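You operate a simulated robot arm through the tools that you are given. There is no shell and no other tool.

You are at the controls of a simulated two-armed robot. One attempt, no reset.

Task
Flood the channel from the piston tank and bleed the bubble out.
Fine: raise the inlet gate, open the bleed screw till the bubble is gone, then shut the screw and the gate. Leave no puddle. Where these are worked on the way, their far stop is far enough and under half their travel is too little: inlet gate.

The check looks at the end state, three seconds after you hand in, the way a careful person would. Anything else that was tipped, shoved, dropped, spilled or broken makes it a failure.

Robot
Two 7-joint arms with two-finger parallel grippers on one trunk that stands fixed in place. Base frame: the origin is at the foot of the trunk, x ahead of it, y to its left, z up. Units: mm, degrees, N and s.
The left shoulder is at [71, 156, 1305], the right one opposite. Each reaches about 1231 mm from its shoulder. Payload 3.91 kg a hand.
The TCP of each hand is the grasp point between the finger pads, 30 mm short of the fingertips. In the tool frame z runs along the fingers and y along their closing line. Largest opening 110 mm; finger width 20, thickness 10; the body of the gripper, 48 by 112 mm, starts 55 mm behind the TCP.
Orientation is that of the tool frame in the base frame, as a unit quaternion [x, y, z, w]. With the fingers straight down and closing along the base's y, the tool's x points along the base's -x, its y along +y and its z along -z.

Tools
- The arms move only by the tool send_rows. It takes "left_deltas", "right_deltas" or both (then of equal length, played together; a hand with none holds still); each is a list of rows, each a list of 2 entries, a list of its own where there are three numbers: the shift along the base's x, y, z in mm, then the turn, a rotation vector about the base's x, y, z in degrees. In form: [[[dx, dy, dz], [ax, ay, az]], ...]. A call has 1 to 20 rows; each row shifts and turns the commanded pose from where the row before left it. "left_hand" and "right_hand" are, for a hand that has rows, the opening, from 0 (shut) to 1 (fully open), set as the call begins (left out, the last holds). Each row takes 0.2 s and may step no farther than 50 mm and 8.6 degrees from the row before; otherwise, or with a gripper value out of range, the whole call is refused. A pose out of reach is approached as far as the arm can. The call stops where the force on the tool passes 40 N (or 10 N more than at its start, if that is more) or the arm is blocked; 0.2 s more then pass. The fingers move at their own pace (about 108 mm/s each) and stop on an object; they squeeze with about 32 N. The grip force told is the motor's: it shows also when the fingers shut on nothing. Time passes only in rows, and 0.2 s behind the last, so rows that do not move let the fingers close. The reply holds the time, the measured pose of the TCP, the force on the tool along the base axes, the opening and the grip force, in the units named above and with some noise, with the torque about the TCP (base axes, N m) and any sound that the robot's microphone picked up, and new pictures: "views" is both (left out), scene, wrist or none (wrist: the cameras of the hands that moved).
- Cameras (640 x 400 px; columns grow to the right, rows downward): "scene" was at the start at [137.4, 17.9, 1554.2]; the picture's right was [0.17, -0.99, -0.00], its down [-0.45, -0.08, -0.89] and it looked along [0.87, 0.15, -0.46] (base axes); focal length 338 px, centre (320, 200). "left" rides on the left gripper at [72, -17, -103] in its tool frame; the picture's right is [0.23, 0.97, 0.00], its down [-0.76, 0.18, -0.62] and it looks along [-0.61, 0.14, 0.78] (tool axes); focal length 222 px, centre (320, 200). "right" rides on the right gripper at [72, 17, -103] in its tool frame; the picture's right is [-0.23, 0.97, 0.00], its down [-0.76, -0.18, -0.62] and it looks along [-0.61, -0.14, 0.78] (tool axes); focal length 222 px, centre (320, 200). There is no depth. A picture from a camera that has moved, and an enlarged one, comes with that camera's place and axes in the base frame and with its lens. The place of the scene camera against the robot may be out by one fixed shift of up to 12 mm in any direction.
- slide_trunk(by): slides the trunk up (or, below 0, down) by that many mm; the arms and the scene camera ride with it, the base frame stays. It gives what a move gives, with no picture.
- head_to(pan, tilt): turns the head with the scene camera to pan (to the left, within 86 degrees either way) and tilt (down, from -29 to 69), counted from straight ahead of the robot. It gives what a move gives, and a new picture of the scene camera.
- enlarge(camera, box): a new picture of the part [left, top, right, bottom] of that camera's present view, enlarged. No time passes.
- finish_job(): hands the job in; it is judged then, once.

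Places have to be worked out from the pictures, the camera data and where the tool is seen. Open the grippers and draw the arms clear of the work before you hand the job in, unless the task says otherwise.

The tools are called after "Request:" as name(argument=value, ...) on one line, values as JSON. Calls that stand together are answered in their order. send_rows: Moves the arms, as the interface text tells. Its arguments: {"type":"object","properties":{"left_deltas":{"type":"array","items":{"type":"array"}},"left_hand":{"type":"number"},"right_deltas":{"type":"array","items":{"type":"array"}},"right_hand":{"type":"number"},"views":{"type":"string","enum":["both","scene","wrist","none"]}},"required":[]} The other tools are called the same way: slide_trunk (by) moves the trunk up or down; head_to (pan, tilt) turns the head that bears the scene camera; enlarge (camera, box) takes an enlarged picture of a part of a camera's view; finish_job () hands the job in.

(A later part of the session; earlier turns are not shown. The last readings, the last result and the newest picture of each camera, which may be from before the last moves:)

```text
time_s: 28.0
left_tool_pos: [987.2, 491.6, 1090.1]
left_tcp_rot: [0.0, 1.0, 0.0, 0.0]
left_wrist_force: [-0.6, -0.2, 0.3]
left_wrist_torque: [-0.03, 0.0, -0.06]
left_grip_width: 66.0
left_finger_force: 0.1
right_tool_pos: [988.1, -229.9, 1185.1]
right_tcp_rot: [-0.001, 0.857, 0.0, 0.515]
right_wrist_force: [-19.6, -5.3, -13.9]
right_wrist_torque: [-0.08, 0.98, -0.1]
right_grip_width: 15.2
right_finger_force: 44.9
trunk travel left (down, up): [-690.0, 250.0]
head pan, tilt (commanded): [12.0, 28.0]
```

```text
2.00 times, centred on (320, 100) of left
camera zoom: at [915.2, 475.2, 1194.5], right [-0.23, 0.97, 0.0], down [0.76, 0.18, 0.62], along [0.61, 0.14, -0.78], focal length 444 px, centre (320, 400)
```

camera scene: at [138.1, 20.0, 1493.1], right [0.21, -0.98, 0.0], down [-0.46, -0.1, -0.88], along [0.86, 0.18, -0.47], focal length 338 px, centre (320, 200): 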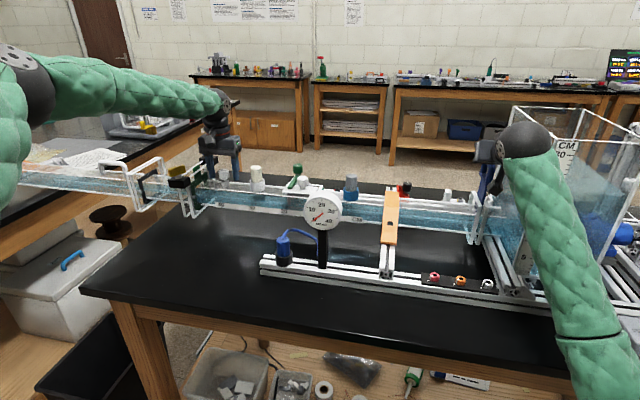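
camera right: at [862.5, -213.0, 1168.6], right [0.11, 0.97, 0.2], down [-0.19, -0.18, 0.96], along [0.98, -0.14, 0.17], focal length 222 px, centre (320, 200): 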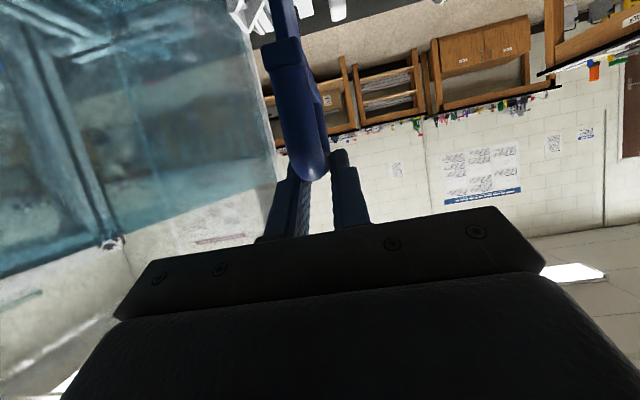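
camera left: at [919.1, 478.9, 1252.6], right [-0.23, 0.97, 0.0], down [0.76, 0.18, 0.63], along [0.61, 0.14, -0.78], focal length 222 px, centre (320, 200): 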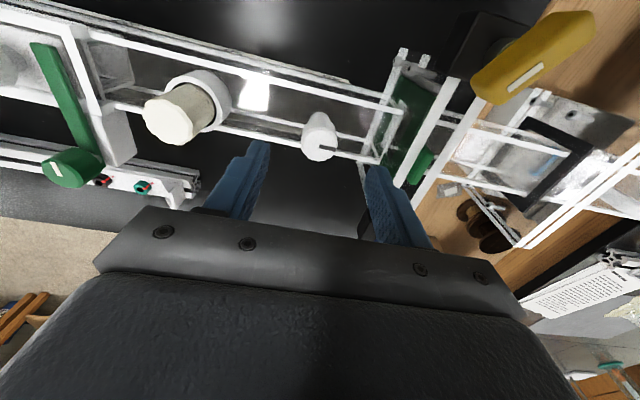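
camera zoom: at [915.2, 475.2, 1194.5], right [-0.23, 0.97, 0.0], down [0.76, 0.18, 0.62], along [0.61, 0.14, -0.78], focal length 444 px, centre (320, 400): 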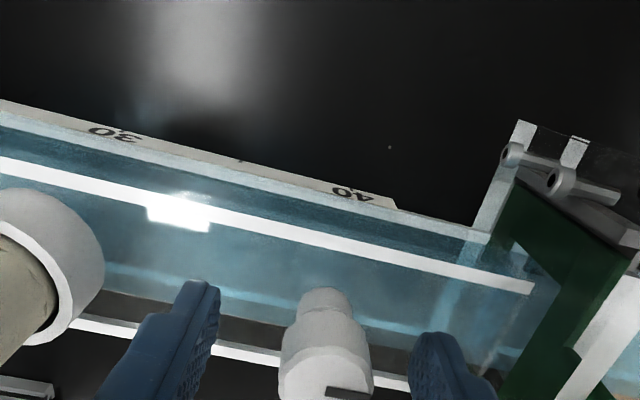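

The water has reached the roof line at the front wall. I'll centre the right hand back 1 mm in x, and close the left hand on the bleed knob without turning it yet.

Request:
send_rows(left_deltas=[[[0, 0, 0], [0, 0, 0]], [[0, 0, 0], [0, 0, 0]], [[0, 0, 0], [0, 0, 0]], [[0, 0, 0], [0, 0, 0]]], right_deltas=[[[-1, 0, -1], [0, 0, 0]], [[0, 0, 0], [0, 0, 0]], [[0, 0, 0], [0, 0, 0]], [[0, 0, 0], [0, 0, 0]]], left_hand=0.0, right_hand=0.0, views="both")

Request:
enlarge(camera="left", box=[160, 0, 480, 200])

Request:
enlarge(camera="scene", box=[180, 140, 276, 200])

```text
time_s: 29.0
left_tool_pos: [988.6, 494.7, 1089.8]
left_tcp_rot: [-0.002, 1.0, 0.001, 0.0]
left_wrist_force: [-3.0, 31.8, 6.3]
left_wrist_torque: [-0.28, -0.94, 0.24]
left_grip_width: 29.8
left_finger_force: 44.8
right_tool_pos: [987.4, -230.4, 1185.2]
right_tcp_rot: [0.001, 0.857, -0.002, 0.516]
right_wrist_force: [6.0, -26.4, -8.3]
right_wrist_torque: [-0.36, -0.11, -0.36]
right_grip_width: 15.0
right_finger_force: 45.1
trunk travel left (down, up): [-690.0, 250.0]
head pan, tilt (commanded): [12.0, 28.0]
camera scene: at [137.2, 21.4, 1493.3], right [0.21, -0.98, 0.0], down [-0.46, -0.1, -0.88], along [0.86, 0.18, -0.47], focal length 338 px, centre (320, 200)
camera right: at [862.5, -212.8, 1169.0], right [0.11, 0.97, 0.2], down [-0.19, -0.18, 0.97], along [0.98, -0.14, 0.17], focal length 222 px, centre (320, 200)
camera left: at [915.6, 478.3, 1194.1], right [-0.23, 0.97, 0.0], down [0.76, 0.18, 0.62], along [0.61, 0.14, -0.78], focal length 222 px, centre (320, 200)
```

scene: 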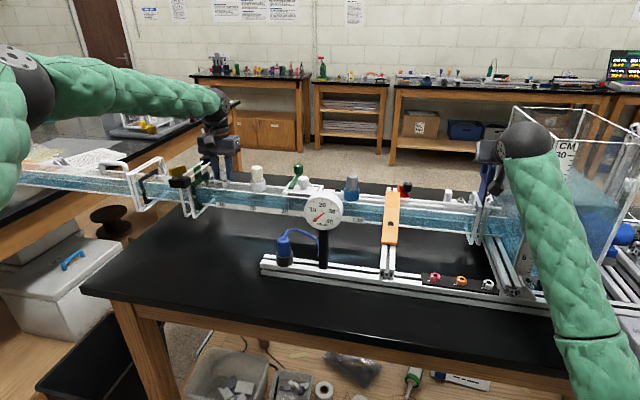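
right: 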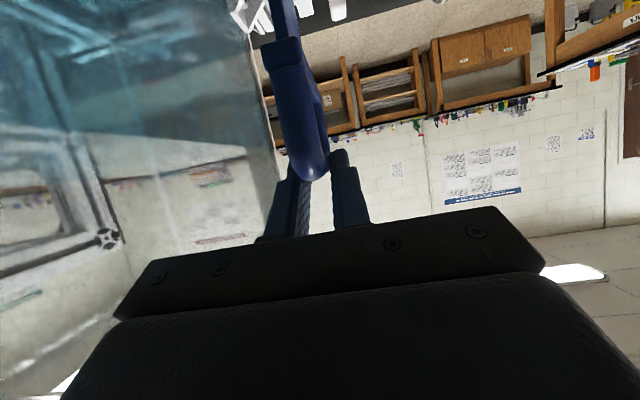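
left: 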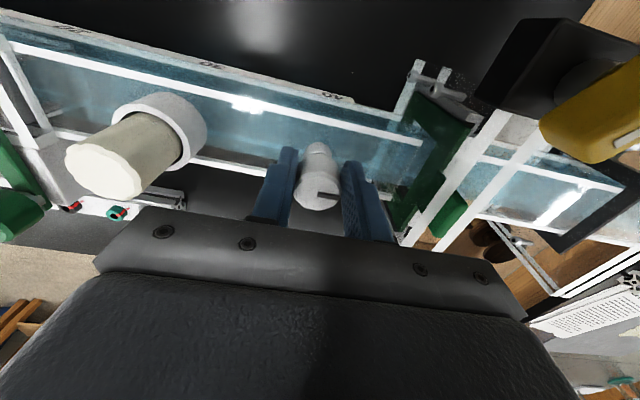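

```text
2.00 times, centred on (320, 100) of left
camera zoom: at [915.6, 478.3, 1194.1], right [-0.23, 0.97, 0.0], down [0.76, 0.18, 0.62], along [0.61, 0.14, -0.78], focal length 444 px, centre (320, 400)
```

zoom: 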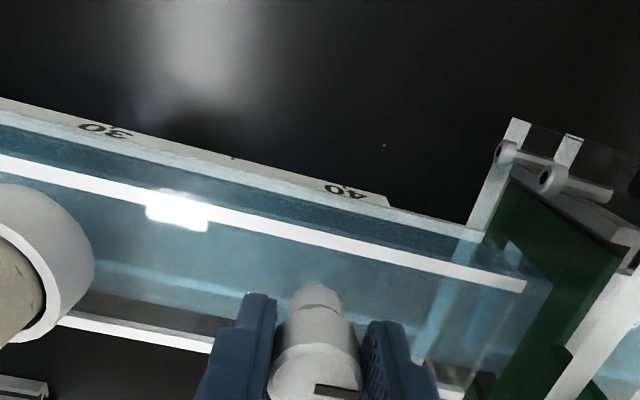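

```text
6.67 times, centred on (228, 170) of scene
camera zoom: at [137.2, 21.4, 1493.3], right [0.21, -0.98, 0.0], down [-0.46, -0.1, -0.88], along [0.86, 0.18, -0.47], focal length 2255 px, centre (933, 400)
```

zoom: 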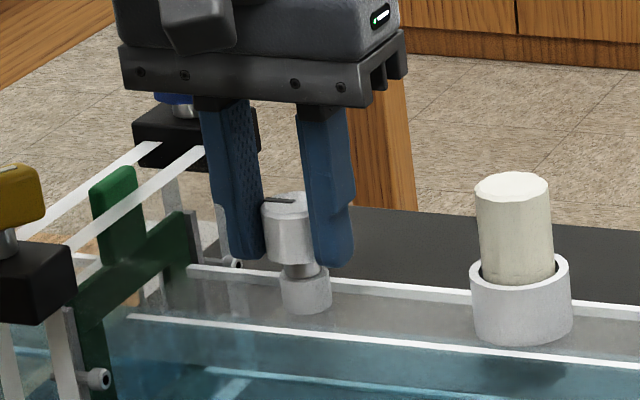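

The knob is gripped (29.8 mm) but with a 32 N sideways load, so the true knob centre is a few mm further +y. I'll shift the left hand +3 mm in y to unload it before any turning.

Request:
send_rows(left_deltas=[[[0, 1.5, 0], [0, 0, 0]], [[0, 1.5, 0], [0, 0, 0]], [[0, 0, 0], [0, 0, 0]]], left_hand=0.0, views="none")

Request:
enlarge(camera="scene", box=[180, 140, 340, 240])

Request:
enlarge(camera="scene", box=[0, 140, 200, 265])

```text
time_s: 29.8
left_tool_pos: [988.5, 493.8, 1090.1]
left_tcp_rot: [-0.001, 1.0, 0.0, 0.0]
left_wrist_force: [-15.6, 26.0, 15.3]
left_wrist_torque: [-0.3, -0.33, 0.21]
left_grip_width: 29.6
left_finger_force: 45.4
right_tool_pos: [988.0, -230.4, 1185.5]
right_tcp_rot: [0.0, 0.857, 0.0, 0.516]
right_wrist_force: [28.9, -25.6, -3.4]
right_wrist_torque: [-0.39, -0.29, -0.37]
right_grip_width: 14.8
right_finger_force: 45.2
trunk travel left (down, up): [-690.0, 250.0]
head pan, tilt (commanded): [12.0, 28.0]
```

```text
4.00 times, centred on (260, 190) of scene
camera zoom: at [137.2, 20.4, 1493.4], right [0.21, -0.98, 0.0], down [-0.46, -0.1, -0.88], along [0.86, 0.18, -0.47], focal length 1353 px, centre (560, 240)
```

zoom: 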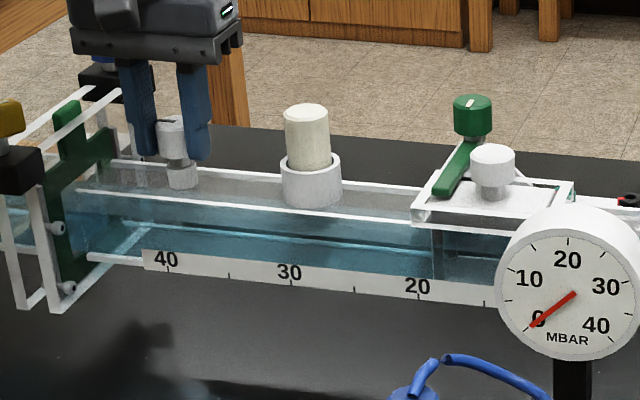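

```text
3.20 times, centred on (100, 202) of scene
camera zoom: at [137.2, 20.4, 1493.4], right [0.21, -0.98, 0.0], down [-0.46, -0.1, -0.88], along [0.86, 0.18, -0.47], focal length 1082 px, centre (1024, 192)
```

zoom: 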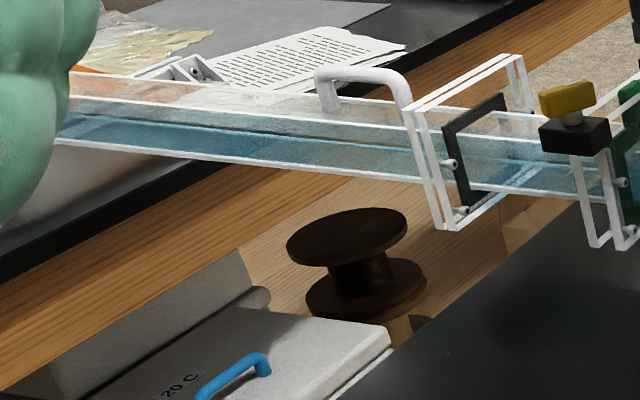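

The sideways load is still 26 N after a 3 mm shift, and the right hand shows an equal opposite load. I'll wait a moment and read again to see whether it is settling.

Request:
send_rows(left_deltas=[[[0, 1, 0], [0, 0, 0]], [[0, 0, 0], [0, 0, 0]], [[0, 0, 0], [0, 0, 0]]], right_deltas=[[[1, -1, 0], [0, 0, 0]], [[0, 0, 0], [0, 0, 0]], [[0, 0, 0], [0, 0, 0]]], left_hand=0.0, right_hand=0.0, views="none")

```text
time_s: 30.6
left_tool_pos: [987.5, 493.9, 1091.1]
left_tcp_rot: [0.0, 1.0, 0.001, -0.001]
left_wrist_force: [-14.2, 8.5, 17.9]
left_wrist_torque: [-0.36, 0.79, 0.1]
left_grip_width: 29.9
left_finger_force: 45.4
right_tool_pos: [988.0, -230.3, 1185.3]
right_tcp_rot: [0.0, 0.857, 0.0, 0.515]
right_wrist_force: [24.0, -7.0, -0.4]
right_wrist_torque: [-0.07, -0.31, -0.18]
right_grip_width: 15.0
right_finger_force: 45.3
trunk travel left (down, up): [-690.0, 250.0]
head pan, tilt (commanded): [12.0, 28.0]
```

Side loads dropped to under 10 N. I'll trim x (left -1, right +1) and left z +1 to clear the rest of the preload before turning the screw.

Request:
send_rows(left_deltas=[[[-1, 0.3, 1], [0, 0, 0]], [[0, 0, 0], [0, 0, 0]]], right_deltas=[[[1, -0.3, 0], [0, 0, 0]], [[0, 0, 0], [0, 0, 0]]], left_hand=0.0, right_hand=0.0, views="scene")

Request:
enlarge(camera="scene", box=[180, 140, 340, 240])

Request:
enlarge(camera="left", box=[200, 80, 440, 230])

```text
time_s: 31.2
left_tool_pos: [987.6, 495.9, 1089.7]
left_tcp_rot: [0.001, 1.0, -0.001, 0.001]
left_wrist_force: [29.5, -4.2, -3.1]
left_wrist_torque: [0.65, -0.53, -0.01]
left_grip_width: 29.8
left_finger_force: 44.5
right_tool_pos: [988.0, -229.6, 1184.7]
right_tcp_rot: [-0.001, 0.857, 0.001, 0.515]
right_wrist_force: [-32.4, 2.0, -1.2]
right_wrist_torque: [0.05, 0.53, 0.0]
right_grip_width: 15.3
right_finger_force: 45.1
trunk travel left (down, up): [-690.0, 250.0]
head pan, tilt (commanded): [12.0, 28.0]
camera scene: at [136.4, 21.0, 1493.0], right [0.21, -0.98, 0.0], down [-0.46, -0.1, -0.88], along [0.86, 0.18, -0.47], focal length 338 px, centre (320, 200)
```

scene: 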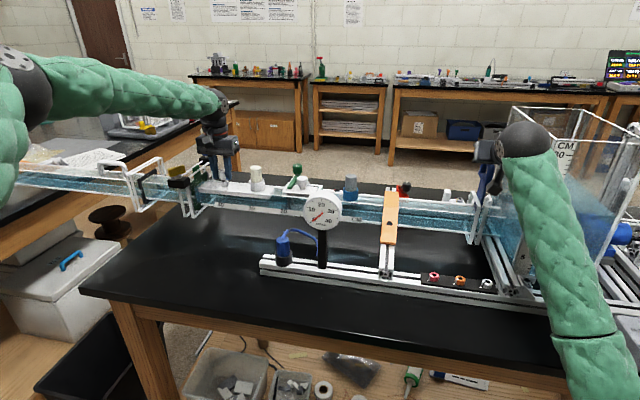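

```text
4.00 times, centred on (260, 190) of scene
camera zoom: at [136.4, 21.0, 1493.0], right [0.21, -0.98, 0.0], down [-0.46, -0.1, -0.88], along [0.86, 0.18, -0.47], focal length 1353 px, centre (560, 240)
```

zoom: 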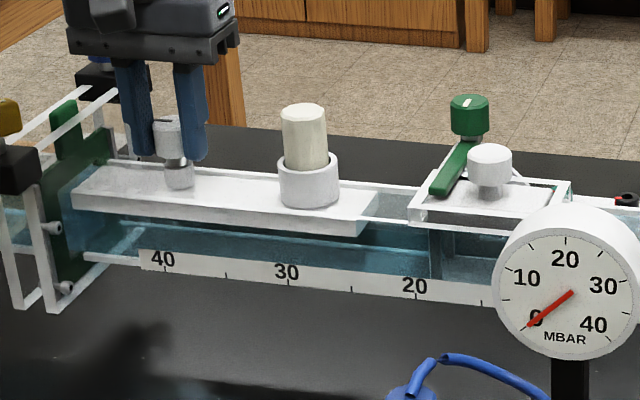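

```text
2.67 times, centred on (320, 155) of left
camera zoom: at [915.0, 479.0, 1193.9], right [-0.23, 0.97, 0.0], down [0.76, 0.18, 0.62], along [0.61, 0.14, -0.78], focal length 592 px, centre (320, 320)
```

zoom: 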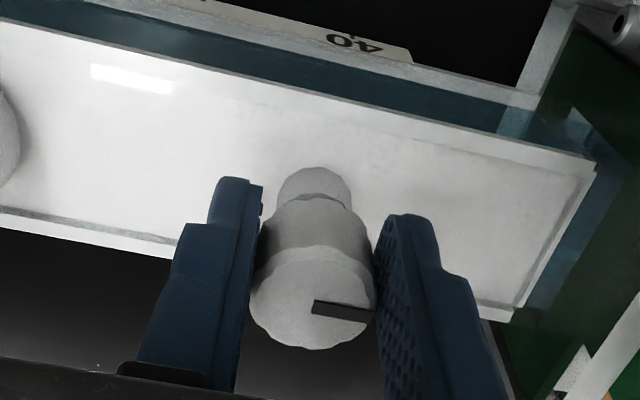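

The channel is full and a white trapped bubble now shows under the roof around the bleed screw (about 24–46 cm). I'll trim x back 0.5 mm and turn the screw counter-clockwise 24° as a first test, watching the torque.

Request:
send_rows(left_deltas=[[[0.5, 0, 0], [0, 0, 0]], [[0, 0, 0], [0, 0, 8]], [[0, 0, 0], [0, 0, 8]], [[0, 0, 0], [0, 0, 8]]], right_deltas=[[[-0.5, 0, 0], [0, 0, 0]], [[0, 0, 0], [0, 0, 0]], [[0, 0, 0], [0, 0, 0]], [[0, 0, 0], [0, 0, 0]]], left_hand=0.0, right_hand=0.0, views="none")

Request:
enlarge(camera="scene", box=[180, 140, 340, 240])

Request:
enlarge(camera="left", box=[200, 80, 440, 230])

```text
time_s: 32.1
left_tool_pos: [988.2, 491.5, 1091.4]
left_tcp_rot: [-0.18, 0.984, 0.0, -0.001]
left_wrist_force: [12.1, -4.7, -4.6]
left_wrist_torque: [0.23, 1.06, -0.06]
left_grip_width: 29.9
left_finger_force: 44.8
right_tool_pos: [989.6, -230.6, 1185.4]
right_tcp_rot: [0.0, 0.857, 0.0, 0.515]
right_wrist_force: [-17.4, -5.6, -1.2]
right_wrist_torque: [-0.1, 0.25, -0.25]
right_grip_width: 15.1
right_finger_force: 45.3
trunk travel left (down, up): [-690.0, 250.0]
head pan, tilt (commanded): [12.0, 28.0]
stopped in row 4 (left hand): the force on the tool passed its limit at 42 N (the readings are from after the stop); the commanded pose is now the measured one
```

```text
4.00 times, centred on (260, 190) of scene
camera zoom: at [136.8, 20.5, 1493.3], right [0.21, -0.98, 0.0], down [-0.46, -0.1, -0.88], along [0.86, 0.18, -0.47], focal length 1353 px, centre (560, 240)
```

zoom: 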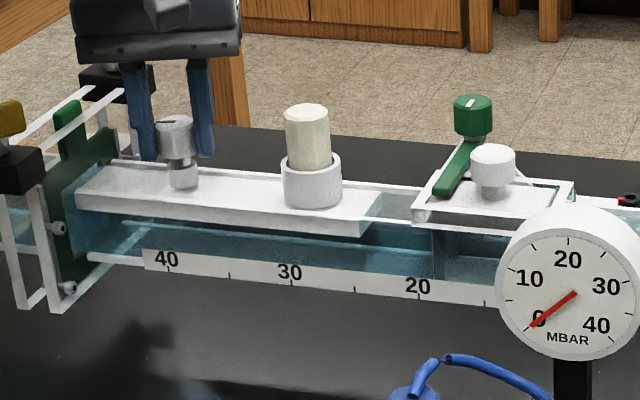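

```text
2.67 times, centred on (320, 155) of left
camera zoom: at [925.6, 451.5, 1194.4], right [-0.56, 0.83, 0.0], down [0.65, 0.44, 0.62], along [0.52, 0.35, -0.78], focal length 592 px, centre (320, 320)
```

zoom: 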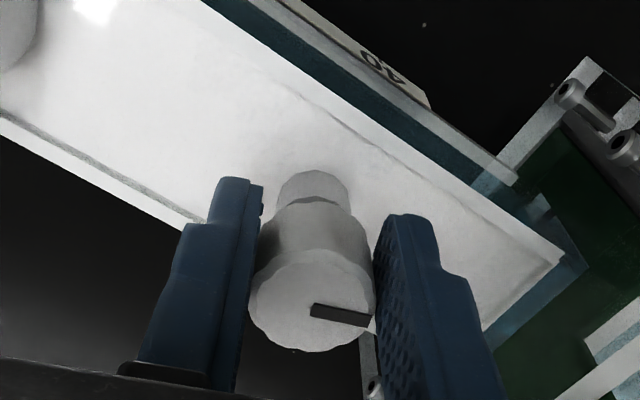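

The knob turned with the hand about 21° counter-clockwise before a lateral load stopped the call; the knob axis appears to be about 6 mm forward of the TCP. I'll continue turning with small compensating shifts so the hand turns about the knob's axis.

Request:
send_rows(left_deltas=[[[0.35, -0.76, 0], [0, 0, 8]], [[0.45, -0.71, 0], [0, 0, 8]], [[0.55, -0.63, 0], [0, 0, 8]]], left_hand=0.0, views="none")

Request:
enlarge(camera="scene", box=[180, 140, 340, 240])

Request:
enlarge(camera="left", box=[200, 80, 440, 230])

```text
time_s: 32.9
left_tool_pos: [989.2, 488.5, 1090.7]
left_tcp_rot: [-0.381, 0.925, -0.001, -0.001]
left_wrist_force: [11.3, -8.9, 1.2]
left_wrist_torque: [-0.09, 0.66, -0.1]
left_grip_width: 30.0
left_finger_force: 44.9
right_tool_pos: [989.4, -230.0, 1185.9]
right_tcp_rot: [-0.002, 0.857, 0.002, 0.515]
right_wrist_force: [-12.1, -2.4, -1.6]
right_wrist_torque: [-0.03, 0.64, -0.22]
right_grip_width: 15.2
right_finger_force: 44.6
trunk travel left (down, up): [-690.0, 250.0]
head pan, tilt (commanded): [12.0, 28.0]
```

```text
4.00 times, centred on (260, 190) of scene
camera zoom: at [136.7, 20.0, 1493.3], right [0.21, -0.98, 0.0], down [-0.46, -0.1, -0.88], along [0.86, 0.18, -0.47], focal length 1353 px, centre (560, 240)
```

zoom: 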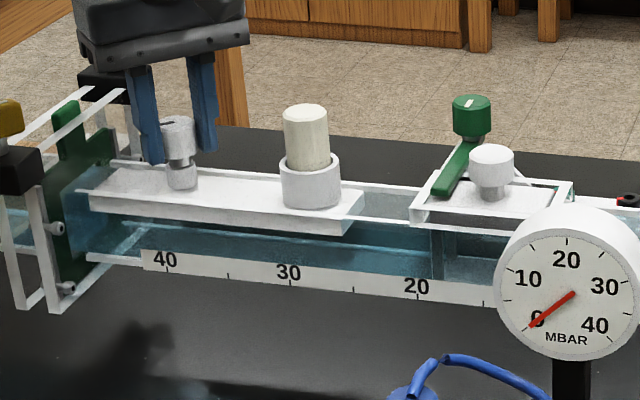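

```text
2.67 times, centred on (320, 155) of left
camera zoom: at [949.6, 427.0, 1194.3], right [-0.85, 0.53, 0.0], down [0.42, 0.66, 0.62], along [0.33, 0.53, -0.78], focal length 592 px, centre (320, 320)
```

zoom: 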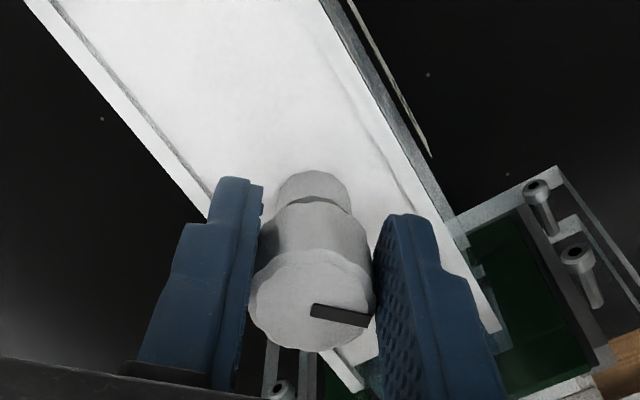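

The bubble has begun to shrink (both ends drawing in), so counter-clockwise opens the bleed. I'll hold this opening briefly and measure the shrink rate.

Request:
send_rows(left_deltas=[[[0, 0, 0], [0, 0, 0]], [[0, 0, 0], [0, 0, 0]]], left_hand=0.0, views="none")

Request:
enlarge(camera="scene", box=[180, 140, 340, 240])

```text
time_s: 33.5
left_tool_pos: [988.7, 489.5, 1090.0]
left_tcp_rot: [-0.38, 0.925, -0.001, 0.0]
left_wrist_force: [14.9, -11.6, 4.9]
left_wrist_torque: [0.27, 0.16, -0.17]
left_grip_width: 30.0
left_finger_force: 45.0
right_tool_pos: [988.8, -229.6, 1184.6]
right_tcp_rot: [-0.001, 0.858, 0.002, 0.514]
right_wrist_force: [-11.1, 1.0, -1.1]
right_wrist_torque: [0.0, 0.18, -0.18]
right_grip_width: 15.0
right_finger_force: 45.4
trunk travel left (down, up): [-690.0, 250.0]
head pan, tilt (commanded): [12.0, 28.0]
```

```text
4.00 times, centred on (260, 190) of scene
camera zoom: at [136.8, 19.9, 1493.3], right [0.21, -0.98, 0.0], down [-0.46, -0.1, -0.88], along [0.86, 0.18, -0.47], focal length 1353 px, centre (560, 240)
```

zoom: 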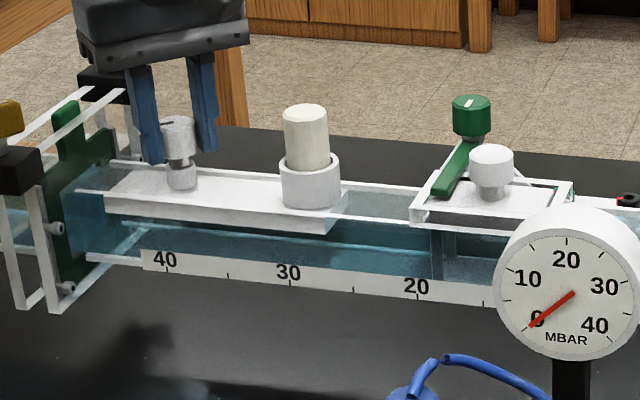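

In 0.6 s the bubble shortened from about 272 to 238 px, leaving roughly 4 s at this rate. I'll hold 1.6 s more and check.

Request:
send_rows(left_deltas=[[[0, 0, 0], [0, 0, 0]], [[0, 0, 0], [0, 0, 0]], [[0, 0, 0], [0, 0, 0]], [[0, 0, 0], [0, 0, 0]], [[0, 0, 0], [0, 0, 0]], [[0, 0, 0], [0, 0, 0]], [[0, 0, 0], [0, 0, 0]]], left_hand=0.0, views="none")

Request:
enlarge(camera="scene", box=[180, 140, 340, 240])

Request:
enlarge(camera="left", box=[160, 0, 480, 200])

```text
time_s: 35.1
left_tool_pos: [989.0, 489.6, 1090.3]
left_tcp_rot: [-0.379, 0.925, -0.002, 0.0]
left_wrist_force: [21.6, -16.7, 11.3]
left_wrist_torque: [0.5, -0.05, -0.2]
left_grip_width: 29.9
left_finger_force: 45.7
right_tool_pos: [988.2, -229.5, 1186.0]
right_tcp_rot: [-0.001, 0.858, 0.002, 0.514]
right_wrist_force: [-9.6, 7.7, -0.2]
right_wrist_torque: [0.12, 0.14, -0.02]
right_grip_width: 15.3
right_finger_force: 45.3
trunk travel left (down, up): [-690.0, 250.0]
head pan, tilt (commanded): [12.0, 28.0]
```

```text
4.00 times, centred on (260, 190) of scene
camera zoom: at [136.8, 19.8, 1493.3], right [0.21, -0.98, 0.0], down [-0.46, -0.1, -0.88], along [0.86, 0.18, -0.47], focal length 1353 px, centre (560, 240)
```

zoom: 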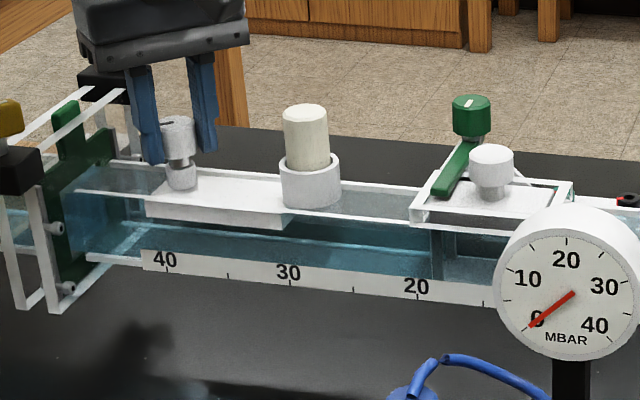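

```text
2.00 times, centred on (320, 100) of left
camera zoom: at [949.5, 427.0, 1194.3], right [-0.85, 0.53, 0.0], down [0.42, 0.66, 0.62], along [0.33, 0.53, -0.78], focal length 444 px, centre (320, 400)
```

zoom: 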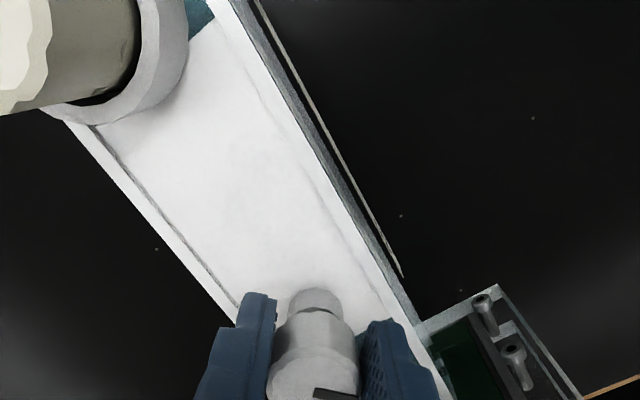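

The bubble is down to about 150 px and shrinking steadily at ~55 px/s. I'll hold about 1.4 s more, trimming the hand 0.4 mm to relieve the creeping side load.

Request:
send_rows(left_deltas=[[[0.4, -0.4, 0.3], [0, 0, 0]], [[0, 0, 0], [0, 0, 0]], [[0, 0, 0], [0, 0, 0]], [[0, 0, 0], [0, 0, 0]], [[0, 0, 0], [0, 0, 0]], [[0, 0, 0], [0, 0, 0]]], left_hand=0.0, views="none")

Request:
enlarge(camera="scene", box=[180, 140, 340, 240])

```text
time_s: 36.5
left_tool_pos: [989.5, 490.2, 1090.3]
left_tcp_rot: [-0.38, 0.925, -0.001, -0.002]
left_wrist_force: [0.4, -24.3, 4.4]
left_wrist_torque: [-0.93, -0.24, -0.14]
left_grip_width: 29.7
left_finger_force: 45.1
right_tool_pos: [988.9, -229.8, 1184.4]
right_tcp_rot: [-0.001, 0.857, 0.002, 0.515]
right_wrist_force: [5.1, 9.9, 1.5]
right_wrist_torque: [0.16, -0.16, 0.03]
right_grip_width: 15.0
right_finger_force: 45.0
trunk travel left (down, up): [-690.0, 250.0]
head pan, tilt (commanded): [12.0, 28.0]
```

```text
4.00 times, centred on (260, 190) of scene
camera zoom: at [136.6, 19.8, 1493.3], right [0.21, -0.98, 0.0], down [-0.46, -0.1, -0.88], along [0.86, 0.18, -0.47], focal length 1353 px, centre (560, 240)
```

zoom: 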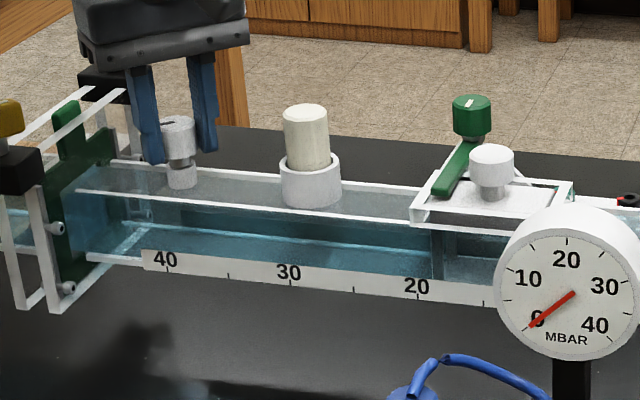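

The bubble no longer shows in the scene picture. Enlarging takes no time, so I confirm from the left wrist view before shutting.

Request:
enlarge(camera="left", box=[160, 0, 480, 200])

Request:
enlarge(camera="scene", box=[190, 160, 286, 220])

```text
2.00 times, centred on (320, 100) of left
camera zoom: at [949.7, 427.1, 1194.4], right [-0.85, 0.53, 0.0], down [0.42, 0.66, 0.62], along [0.33, 0.53, -0.78], focal length 444 px, centre (320, 400)
```

zoom: 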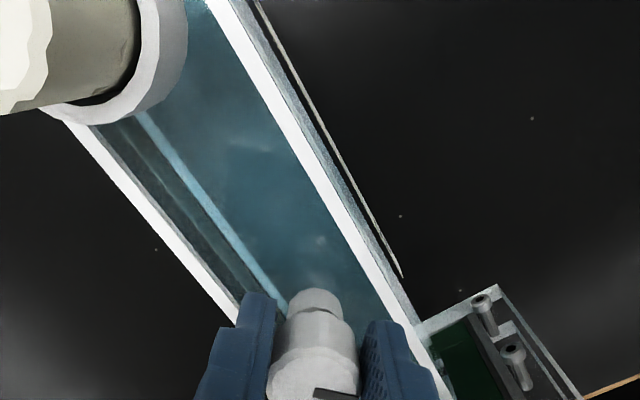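

```text
6.67 times, centred on (238, 190) of scene
camera zoom: at [136.6, 19.8, 1493.3], right [0.21, -0.98, 0.0], down [-0.46, -0.1, -0.88], along [0.86, 0.18, -0.47], focal length 2255 px, centre (867, 267)
```

zoom: 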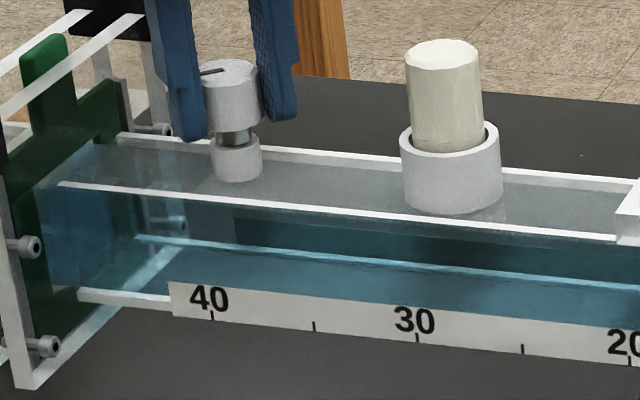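

Both views confirm the bubble is gone. Now I shut the screw at once, turning clockwise the full way back with reversed axis compensation and a slight y relief.

Request:
send_rows(left_deltas=[[[-0.5, 0.0, 0], [0, 0, -8.5]], [[-0.4, 0.6, 0], [0, 0, -8.5]], [[-0.3, 0.75, 0], [0, 0, -8.5]], [[-0.2, 0.8, 0], [0, 0, -8.5]], [[-0.1, 0.8, 0], [0, 0, -8.5]], [[0, 0.3, 0], [0, 0, -3.5]]], left_hand=0.0, views="none")

Request:
enlarge(camera="left", box=[160, 50, 480, 250])

Request:
enlarge(camera="scene", box=[190, 150, 286, 210])

```text
time_s: 37.9
left_tool_pos: [985.1, 495.9, 1090.9]
left_tcp_rot: [0.011, 1.0, 0.0, -0.002]
left_wrist_force: [0.6, 3.5, -5.2]
left_wrist_torque: [0.47, -0.06, 0.39]
left_grip_width: 29.9
left_finger_force: 45.4
right_tool_pos: [990.0, -229.4, 1185.8]
right_tcp_rot: [-0.001, 0.858, 0.0, 0.514]
right_wrist_force: [-6.7, -7.7, -1.1]
right_wrist_torque: [-0.08, -0.04, -0.22]
right_grip_width: 15.0
right_finger_force: 44.5
trunk travel left (down, up): [-690.0, 250.0]
head pan, tilt (commanded): [12.0, 28.0]
```

```text
2.00 times, centred on (320, 150) of left
camera zoom: at [913.9, 480.6, 1194.5], right [-0.21, 0.98, 0.0], down [0.77, 0.16, 0.62], along [0.61, 0.13, -0.78], focal length 444 px, centre (320, 300)
```

zoom: 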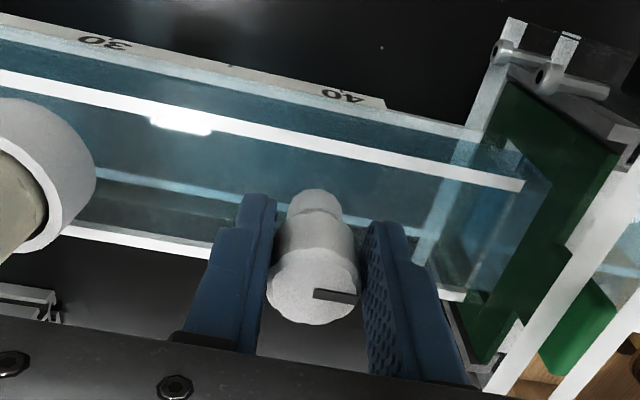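

```text
6.67 times, centred on (238, 180) of scene
camera zoom: at [136.7, 21.3, 1493.1], right [0.21, -0.98, 0.0], down [-0.46, -0.1, -0.88], along [0.86, 0.18, -0.47], focal length 2255 px, centre (867, 333)
```

zoom: 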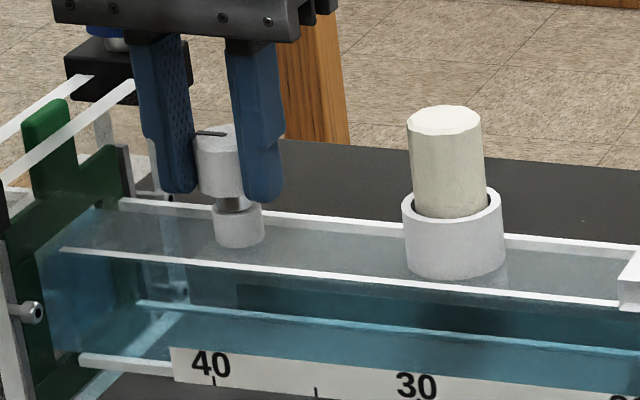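

The screw is back at -1.3° (its starting mark) with a 0.39 N·m resisting torque, and no bubble or leak is visible. I'll nudge 3° more clockwise to verify it is on its seat.

Request:
send_rows(left_deltas=[[[0, 0, 0], [0, 0, -3]], [[0, 0, 0], [0, 0, 0]]], left_hand=0.0, views="none")

Request:
enlarge(camera="left", box=[240, 100, 400, 200])

```text
time_s: 38.5
left_tool_pos: [986.6, 494.9, 1090.5]
left_tcp_rot: [0.037, 0.999, 0.0, -0.002]
left_wrist_force: [-5.3, 16.4, -8.3]
left_wrist_torque: [0.8, 0.31, 0.4]
left_grip_width: 29.7
left_finger_force: 45.1
right_tool_pos: [988.8, -229.7, 1186.0]
right_tcp_rot: [-0.001, 0.857, 0.001, 0.515]
right_wrist_force: [-6.6, -18.7, -2.8]
right_wrist_torque: [-0.22, 0.2, -0.42]
right_grip_width: 15.1
right_finger_force: 45.0
trunk travel left (down, up): [-690.0, 250.0]
head pan, tilt (commanded): [12.0, 28.0]
```

```text
4.00 times, centred on (320, 150) of left
camera zoom: at [913.3, 484.8, 1194.7], right [-0.15, 0.99, 0.0], down [0.78, 0.12, 0.62], along [0.61, 0.1, -0.78], focal length 888 px, centre (320, 400)
```

zoom: 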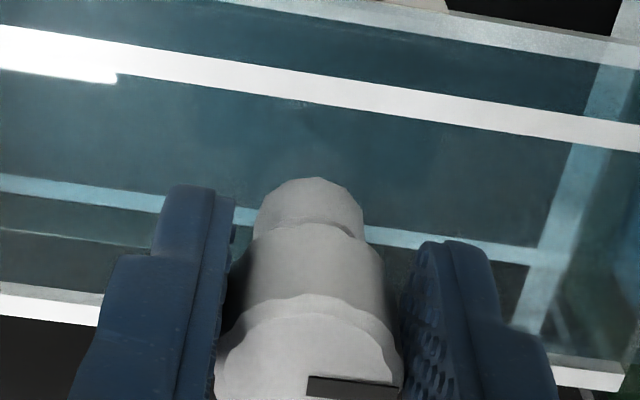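

Torque stays at 0.40 N·m with the pads now slipping slightly, so the screw is seated. I'll open the left hand, lift it clear, and then work the gate.

Request:
send_rows(left_deltas=[[[0, 0, 0], [0, 0, 0]], [[0, 0, 0], [0, 0, 0]], [[0, 0, 15], [0, 0, 0]], [[0, 0, 25], [0, 0, 0]], [[0, 0, 25], [0, 0, 0]], [[0, 0, 25], [0, 0, 0]]], left_hand=0.6, views="both")

Request:
enlarge(camera="left", box=[200, 60, 440, 210])

Request:
enlarge(camera="scene", box=[180, 140, 340, 240])

```text
time_s: 39.9
left_tool_pos: [987.4, 493.6, 1180.0]
left_tcp_rot: [0.038, 0.999, 0.0, -0.002]
left_wrist_force: [-0.7, -0.1, -0.2]
left_wrist_torque: [0.0, 0.0, 0.0]
left_grip_width: 65.8
left_finger_force: 0.0
right_tool_pos: [988.8, -229.7, 1185.2]
right_tcp_rot: [0.0, 0.857, 0.0, 0.515]
right_wrist_force: [-5.1, -9.1, -1.0]
right_wrist_torque: [-0.06, 0.17, -0.24]
right_grip_width: 15.2
right_finger_force: 44.6
trunk travel left (down, up): [-690.0, 250.0]
head pan, tilt (commanded): [12.0, 28.0]
camera scene: at [136.7, 20.2, 1493.2], right [0.21, -0.98, 0.0], down [-0.46, -0.1, -0.88], along [0.86, 0.18, -0.47], focal length 338 px, centre (320, 200)
camera left: at [913.9, 482.9, 1285.1], right [-0.15, 0.99, 0.0], down [0.77, 0.12, 0.62], along [0.61, 0.1, -0.78], focal length 222 px, centre (320, 200)
```

scene: 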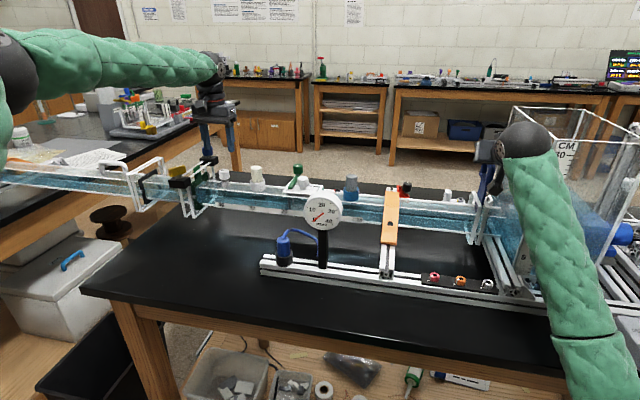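
left: 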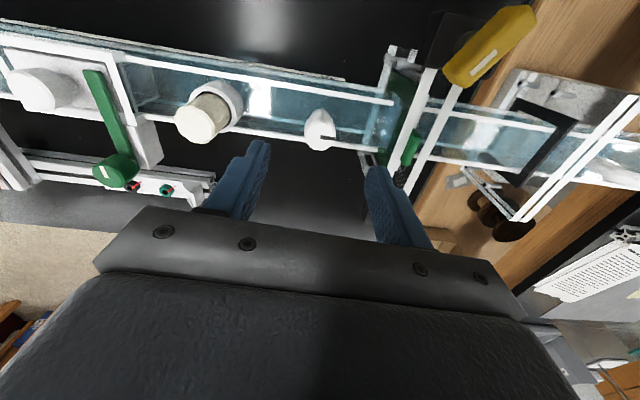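

```text
2.67 times, centred on (320, 135) of left
camera zoom: at [913.9, 482.9, 1285.1], right [-0.15, 0.99, 0.0], down [0.77, 0.12, 0.62], along [0.61, 0.1, -0.78], focal length 592 px, centre (320, 373)
```

zoom: 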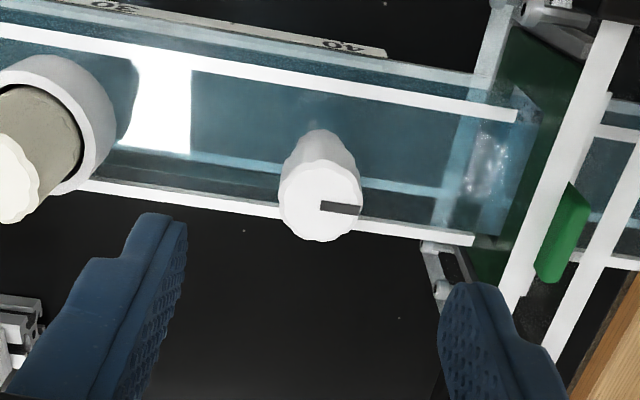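

```text
4.00 times, centred on (260, 190) of scene
camera zoom: at [136.7, 20.2, 1493.2], right [0.21, -0.98, 0.0], down [-0.46, -0.1, -0.88], along [0.86, 0.18, -0.47], focal length 1353 px, centre (560, 240)
```

zoom: 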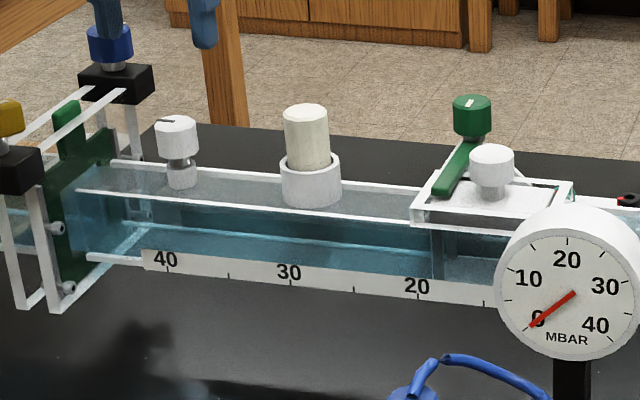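

The screw's index is back at +y and the channel shows no bubble or leak. Now I lower the gate with the right hand, 50 mm first.

Request:
send_rows(right_deltas=[[[0, 0, -8], [0, 0, 0]], [[0, 0, -9], [0, 0, 0]], [[0, 0, -9], [0, 0, 0]], [[0, 0, -9], [0, 0, 0]], [[0, 0, -9], [0, 0, 0]], [[0, 0, -6], [0, 0, 0]]], right_hand=0.0, views="both")

Request:
enlarge(camera="scene", box=[400, 130, 560, 230])

```text
time_s: 41.3
left_tool_pos: [986.7, 493.4, 1182.1]
left_tcp_rot: [0.038, 0.999, 0.0, -0.003]
left_wrist_force: [0.5, -0.1, 0.6]
left_wrist_torque: [0.0, 0.0, -0.02]
left_grip_width: 66.2
left_finger_force: 0.1
right_tool_pos: [988.8, -230.9, 1134.2]
right_tcp_rot: [0.0, 0.857, 0.001, 0.515]
right_wrist_force: [7.5, -9.6, 10.1]
right_wrist_torque: [-0.07, 0.79, -0.3]
right_grip_width: 15.0
right_finger_force: 45.4
trunk travel left (down, up): [-690.0, 250.0]
head pan, tilt (commanded): [12.0, 28.0]
camera scene: at [136.6, 20.7, 1493.5], right [0.21, -0.98, 0.0], down [-0.46, -0.1, -0.88], along [0.86, 0.18, -0.47], focal length 338 px, centre (320, 200)
camera right: at [863.6, -213.5, 1118.0], right [0.1, 0.97, 0.2], down [-0.19, -0.18, 0.96], along [0.98, -0.14, 0.17], focal length 222 px, centre (320, 200)
```

scene: 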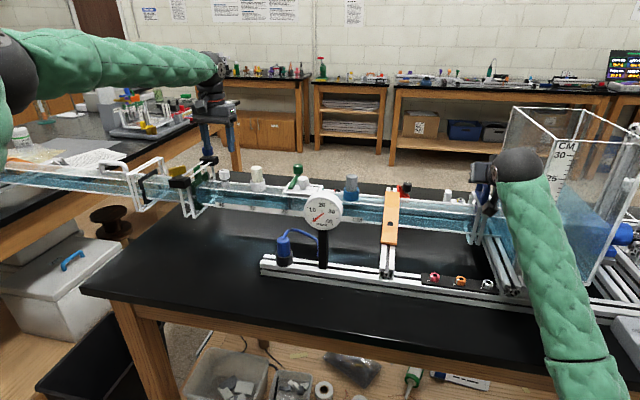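
right: 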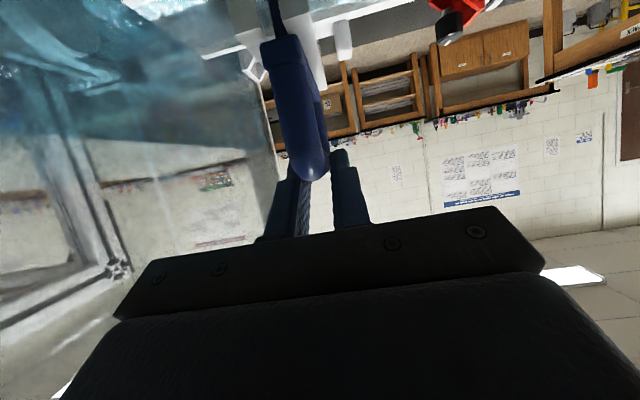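

```text
4.00 times, centred on (480, 180) of scene
camera zoom: at [136.6, 20.7, 1493.5], right [0.21, -0.98, 0.0], down [-0.46, -0.1, -0.88], along [0.86, 0.18, -0.47], focal length 1353 px, centre (-320, 280)
```

zoom: 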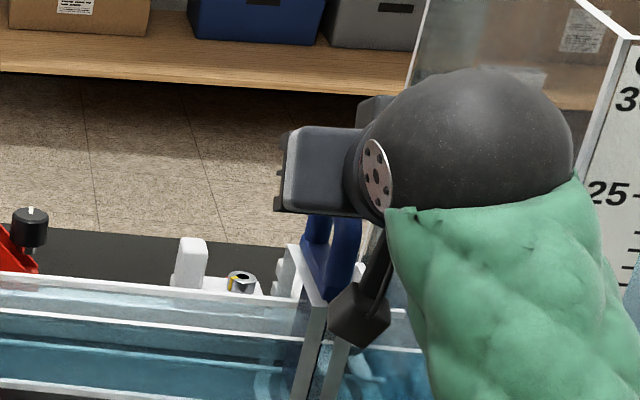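

The handle had slipped about 16 mm in the grip at the top stop (so travel is ~50 mm), and at z=1134 there is already a 10 N upward push: the gate is about at its bottom. I'll press down a few mm more to confirm it seats.

Request:
send_rows(right_deltas=[[[0, 0, -2], [0, 0, 0]], [[0, 0, -2], [0, 0, 0]], [[0, 0, -1], [0, 0, 0]]], right_hand=0.0, views="wrist")

Request:
enlarge(camera="right", box=[220, 0, 420, 125])

Request:
enlarge(camera="scene", box=[440, 170, 520, 220])

```text
time_s: 42.1
left_tool_pos: [987.2, 494.2, 1181.9]
left_tcp_rot: [0.038, 0.999, 0.0, -0.001]
left_wrist_force: [-0.4, -0.7, 0.1]
left_wrist_torque: [0.03, 0.01, -0.01]
left_grip_width: 66.0
left_finger_force: 0.1
right_tool_pos: [987.9, -229.1, 1132.7]
right_tcp_rot: [-0.001, 0.856, 0.001, 0.518]
right_wrist_force: [16.5, -15.0, 29.5]
right_wrist_torque: [-0.22, -0.85, -0.32]
right_grip_width: 15.1
right_finger_force: 45.1
trunk travel left (down, up): [-690.0, 250.0]
head pan, tilt (commanded): [12.0, 28.0]
camera right: at [862.4, -213.4, 1115.5], right [0.1, 0.97, 0.2], down [-0.2, -0.18, 0.96], along [0.97, -0.14, 0.17], focal length 222 px, centre (320, 200)
```

right: 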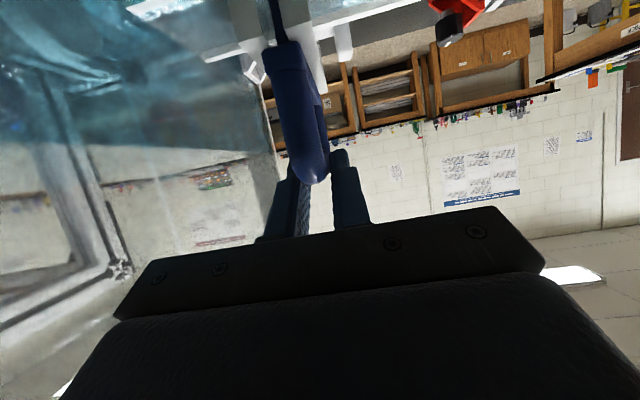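

```text
3.20 times, centred on (320, 62) of right
camera zoom: at [862.4, -213.4, 1115.5], right [0.1, 0.97, 0.2], down [-0.2, -0.18, 0.96], along [0.97, -0.14, 0.17], focal length 711 px, centre (320, 640)
```

zoom: 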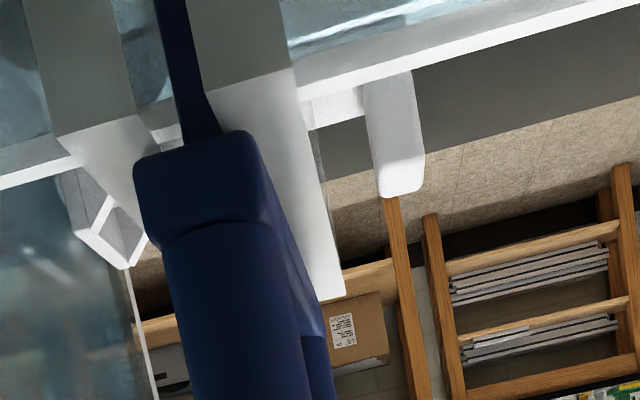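

```text
8.00 times, centred on (480, 195) of scene
camera zoom: at [135.4, 20.5, 1493.7], right [0.21, -0.98, 0.0], down [-0.46, -0.1, -0.88], along [0.86, 0.18, -0.47], focal length 2706 px, centre (-960, 240)
```

zoom: 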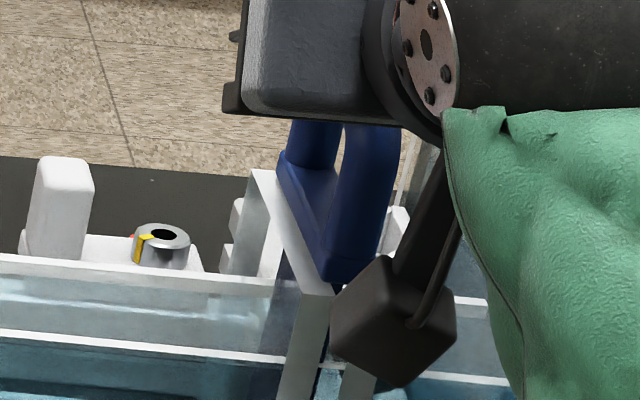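

The hand meets a 30 N upward reaction and the blade is fully down between the flanges, so the gate is shut. I'll open the right fingers and back straight out along the approach direction.

Request:
send_rows(right_deltas=[[[0, 0, 0], [0, 0, 0]], [[0, 0, 0], [0, 0, 0]], [[0, 0, 0], [0, 0, 0]]], right_hand=0.5, views="wrist")

```text
time_s: 42.9
left_tool_pos: [986.7, 494.8, 1179.7]
left_tcp_rot: [0.038, 0.999, 0.0, -0.002]
left_wrist_force: [0.8, -1.2, -0.6]
left_wrist_torque: [0.01, -0.03, 0.0]
left_grip_width: 66.1
left_finger_force: 0.1
right_tool_pos: [989.7, -227.9, 1128.5]
right_tcp_rot: [-0.001, 0.857, 0.0, 0.515]
right_wrist_force: [0.3, -0.3, 0.0]
right_wrist_torque: [0.02, 0.02, -0.02]
right_grip_width: 54.8
right_finger_force: 0.1
trunk travel left (down, up): [-690.0, 250.0]
head pan, tilt (commanded): [12.0, 28.0]
camera right: at [863.7, -211.3, 1112.3], right [0.1, 0.97, 0.2], down [-0.19, -0.18, 0.97], along [0.98, -0.14, 0.17], focal length 222 px, centre (320, 200)
```

right: 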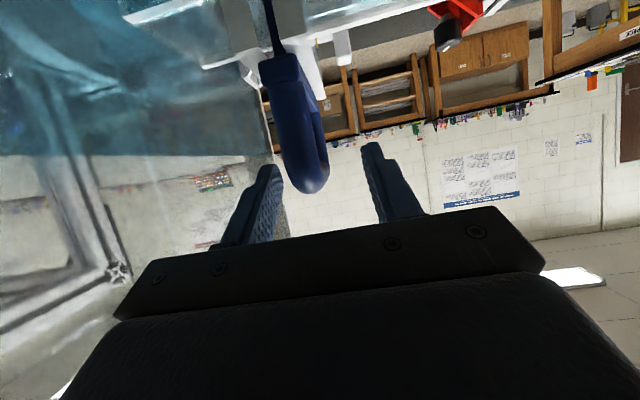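

The hand is free and the handle's tip is at the same picture height as before the lift. I'll enlarge the same box as earlier to compare the gate's closed height exactly.

Request:
enlarge(camera="right", box=[220, 80, 420, 205])

Request:
enlarge(camera="right", box=[220, 0, 420, 125])

```text
3.20 times, centred on (320, 142) of right
camera zoom: at [863.7, -211.3, 1112.3], right [0.1, 0.97, 0.2], down [-0.19, -0.18, 0.97], along [0.98, -0.14, 0.17], focal length 711 px, centre (320, 384)
```

zoom: 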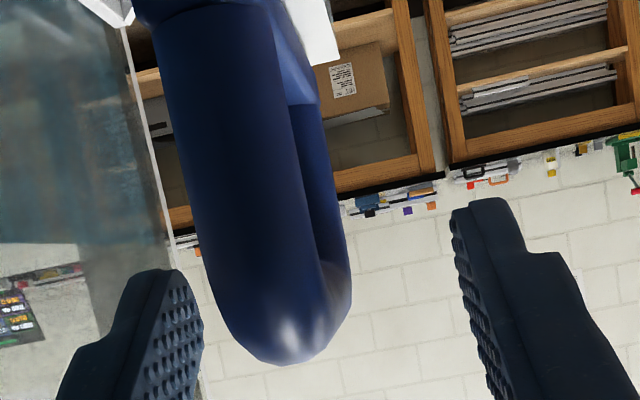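

```text
3.20 times, centred on (320, 62) of right
camera zoom: at [863.7, -211.3, 1112.3], right [0.1, 0.97, 0.2], down [-0.19, -0.18, 0.97], along [0.98, -0.14, 0.17], focal length 711 px, centre (320, 640)
```

zoom: 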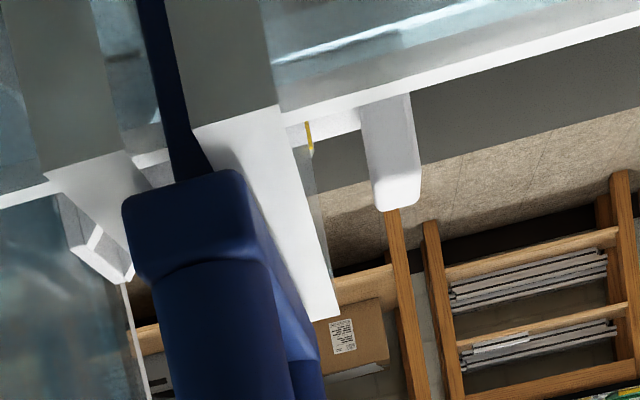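

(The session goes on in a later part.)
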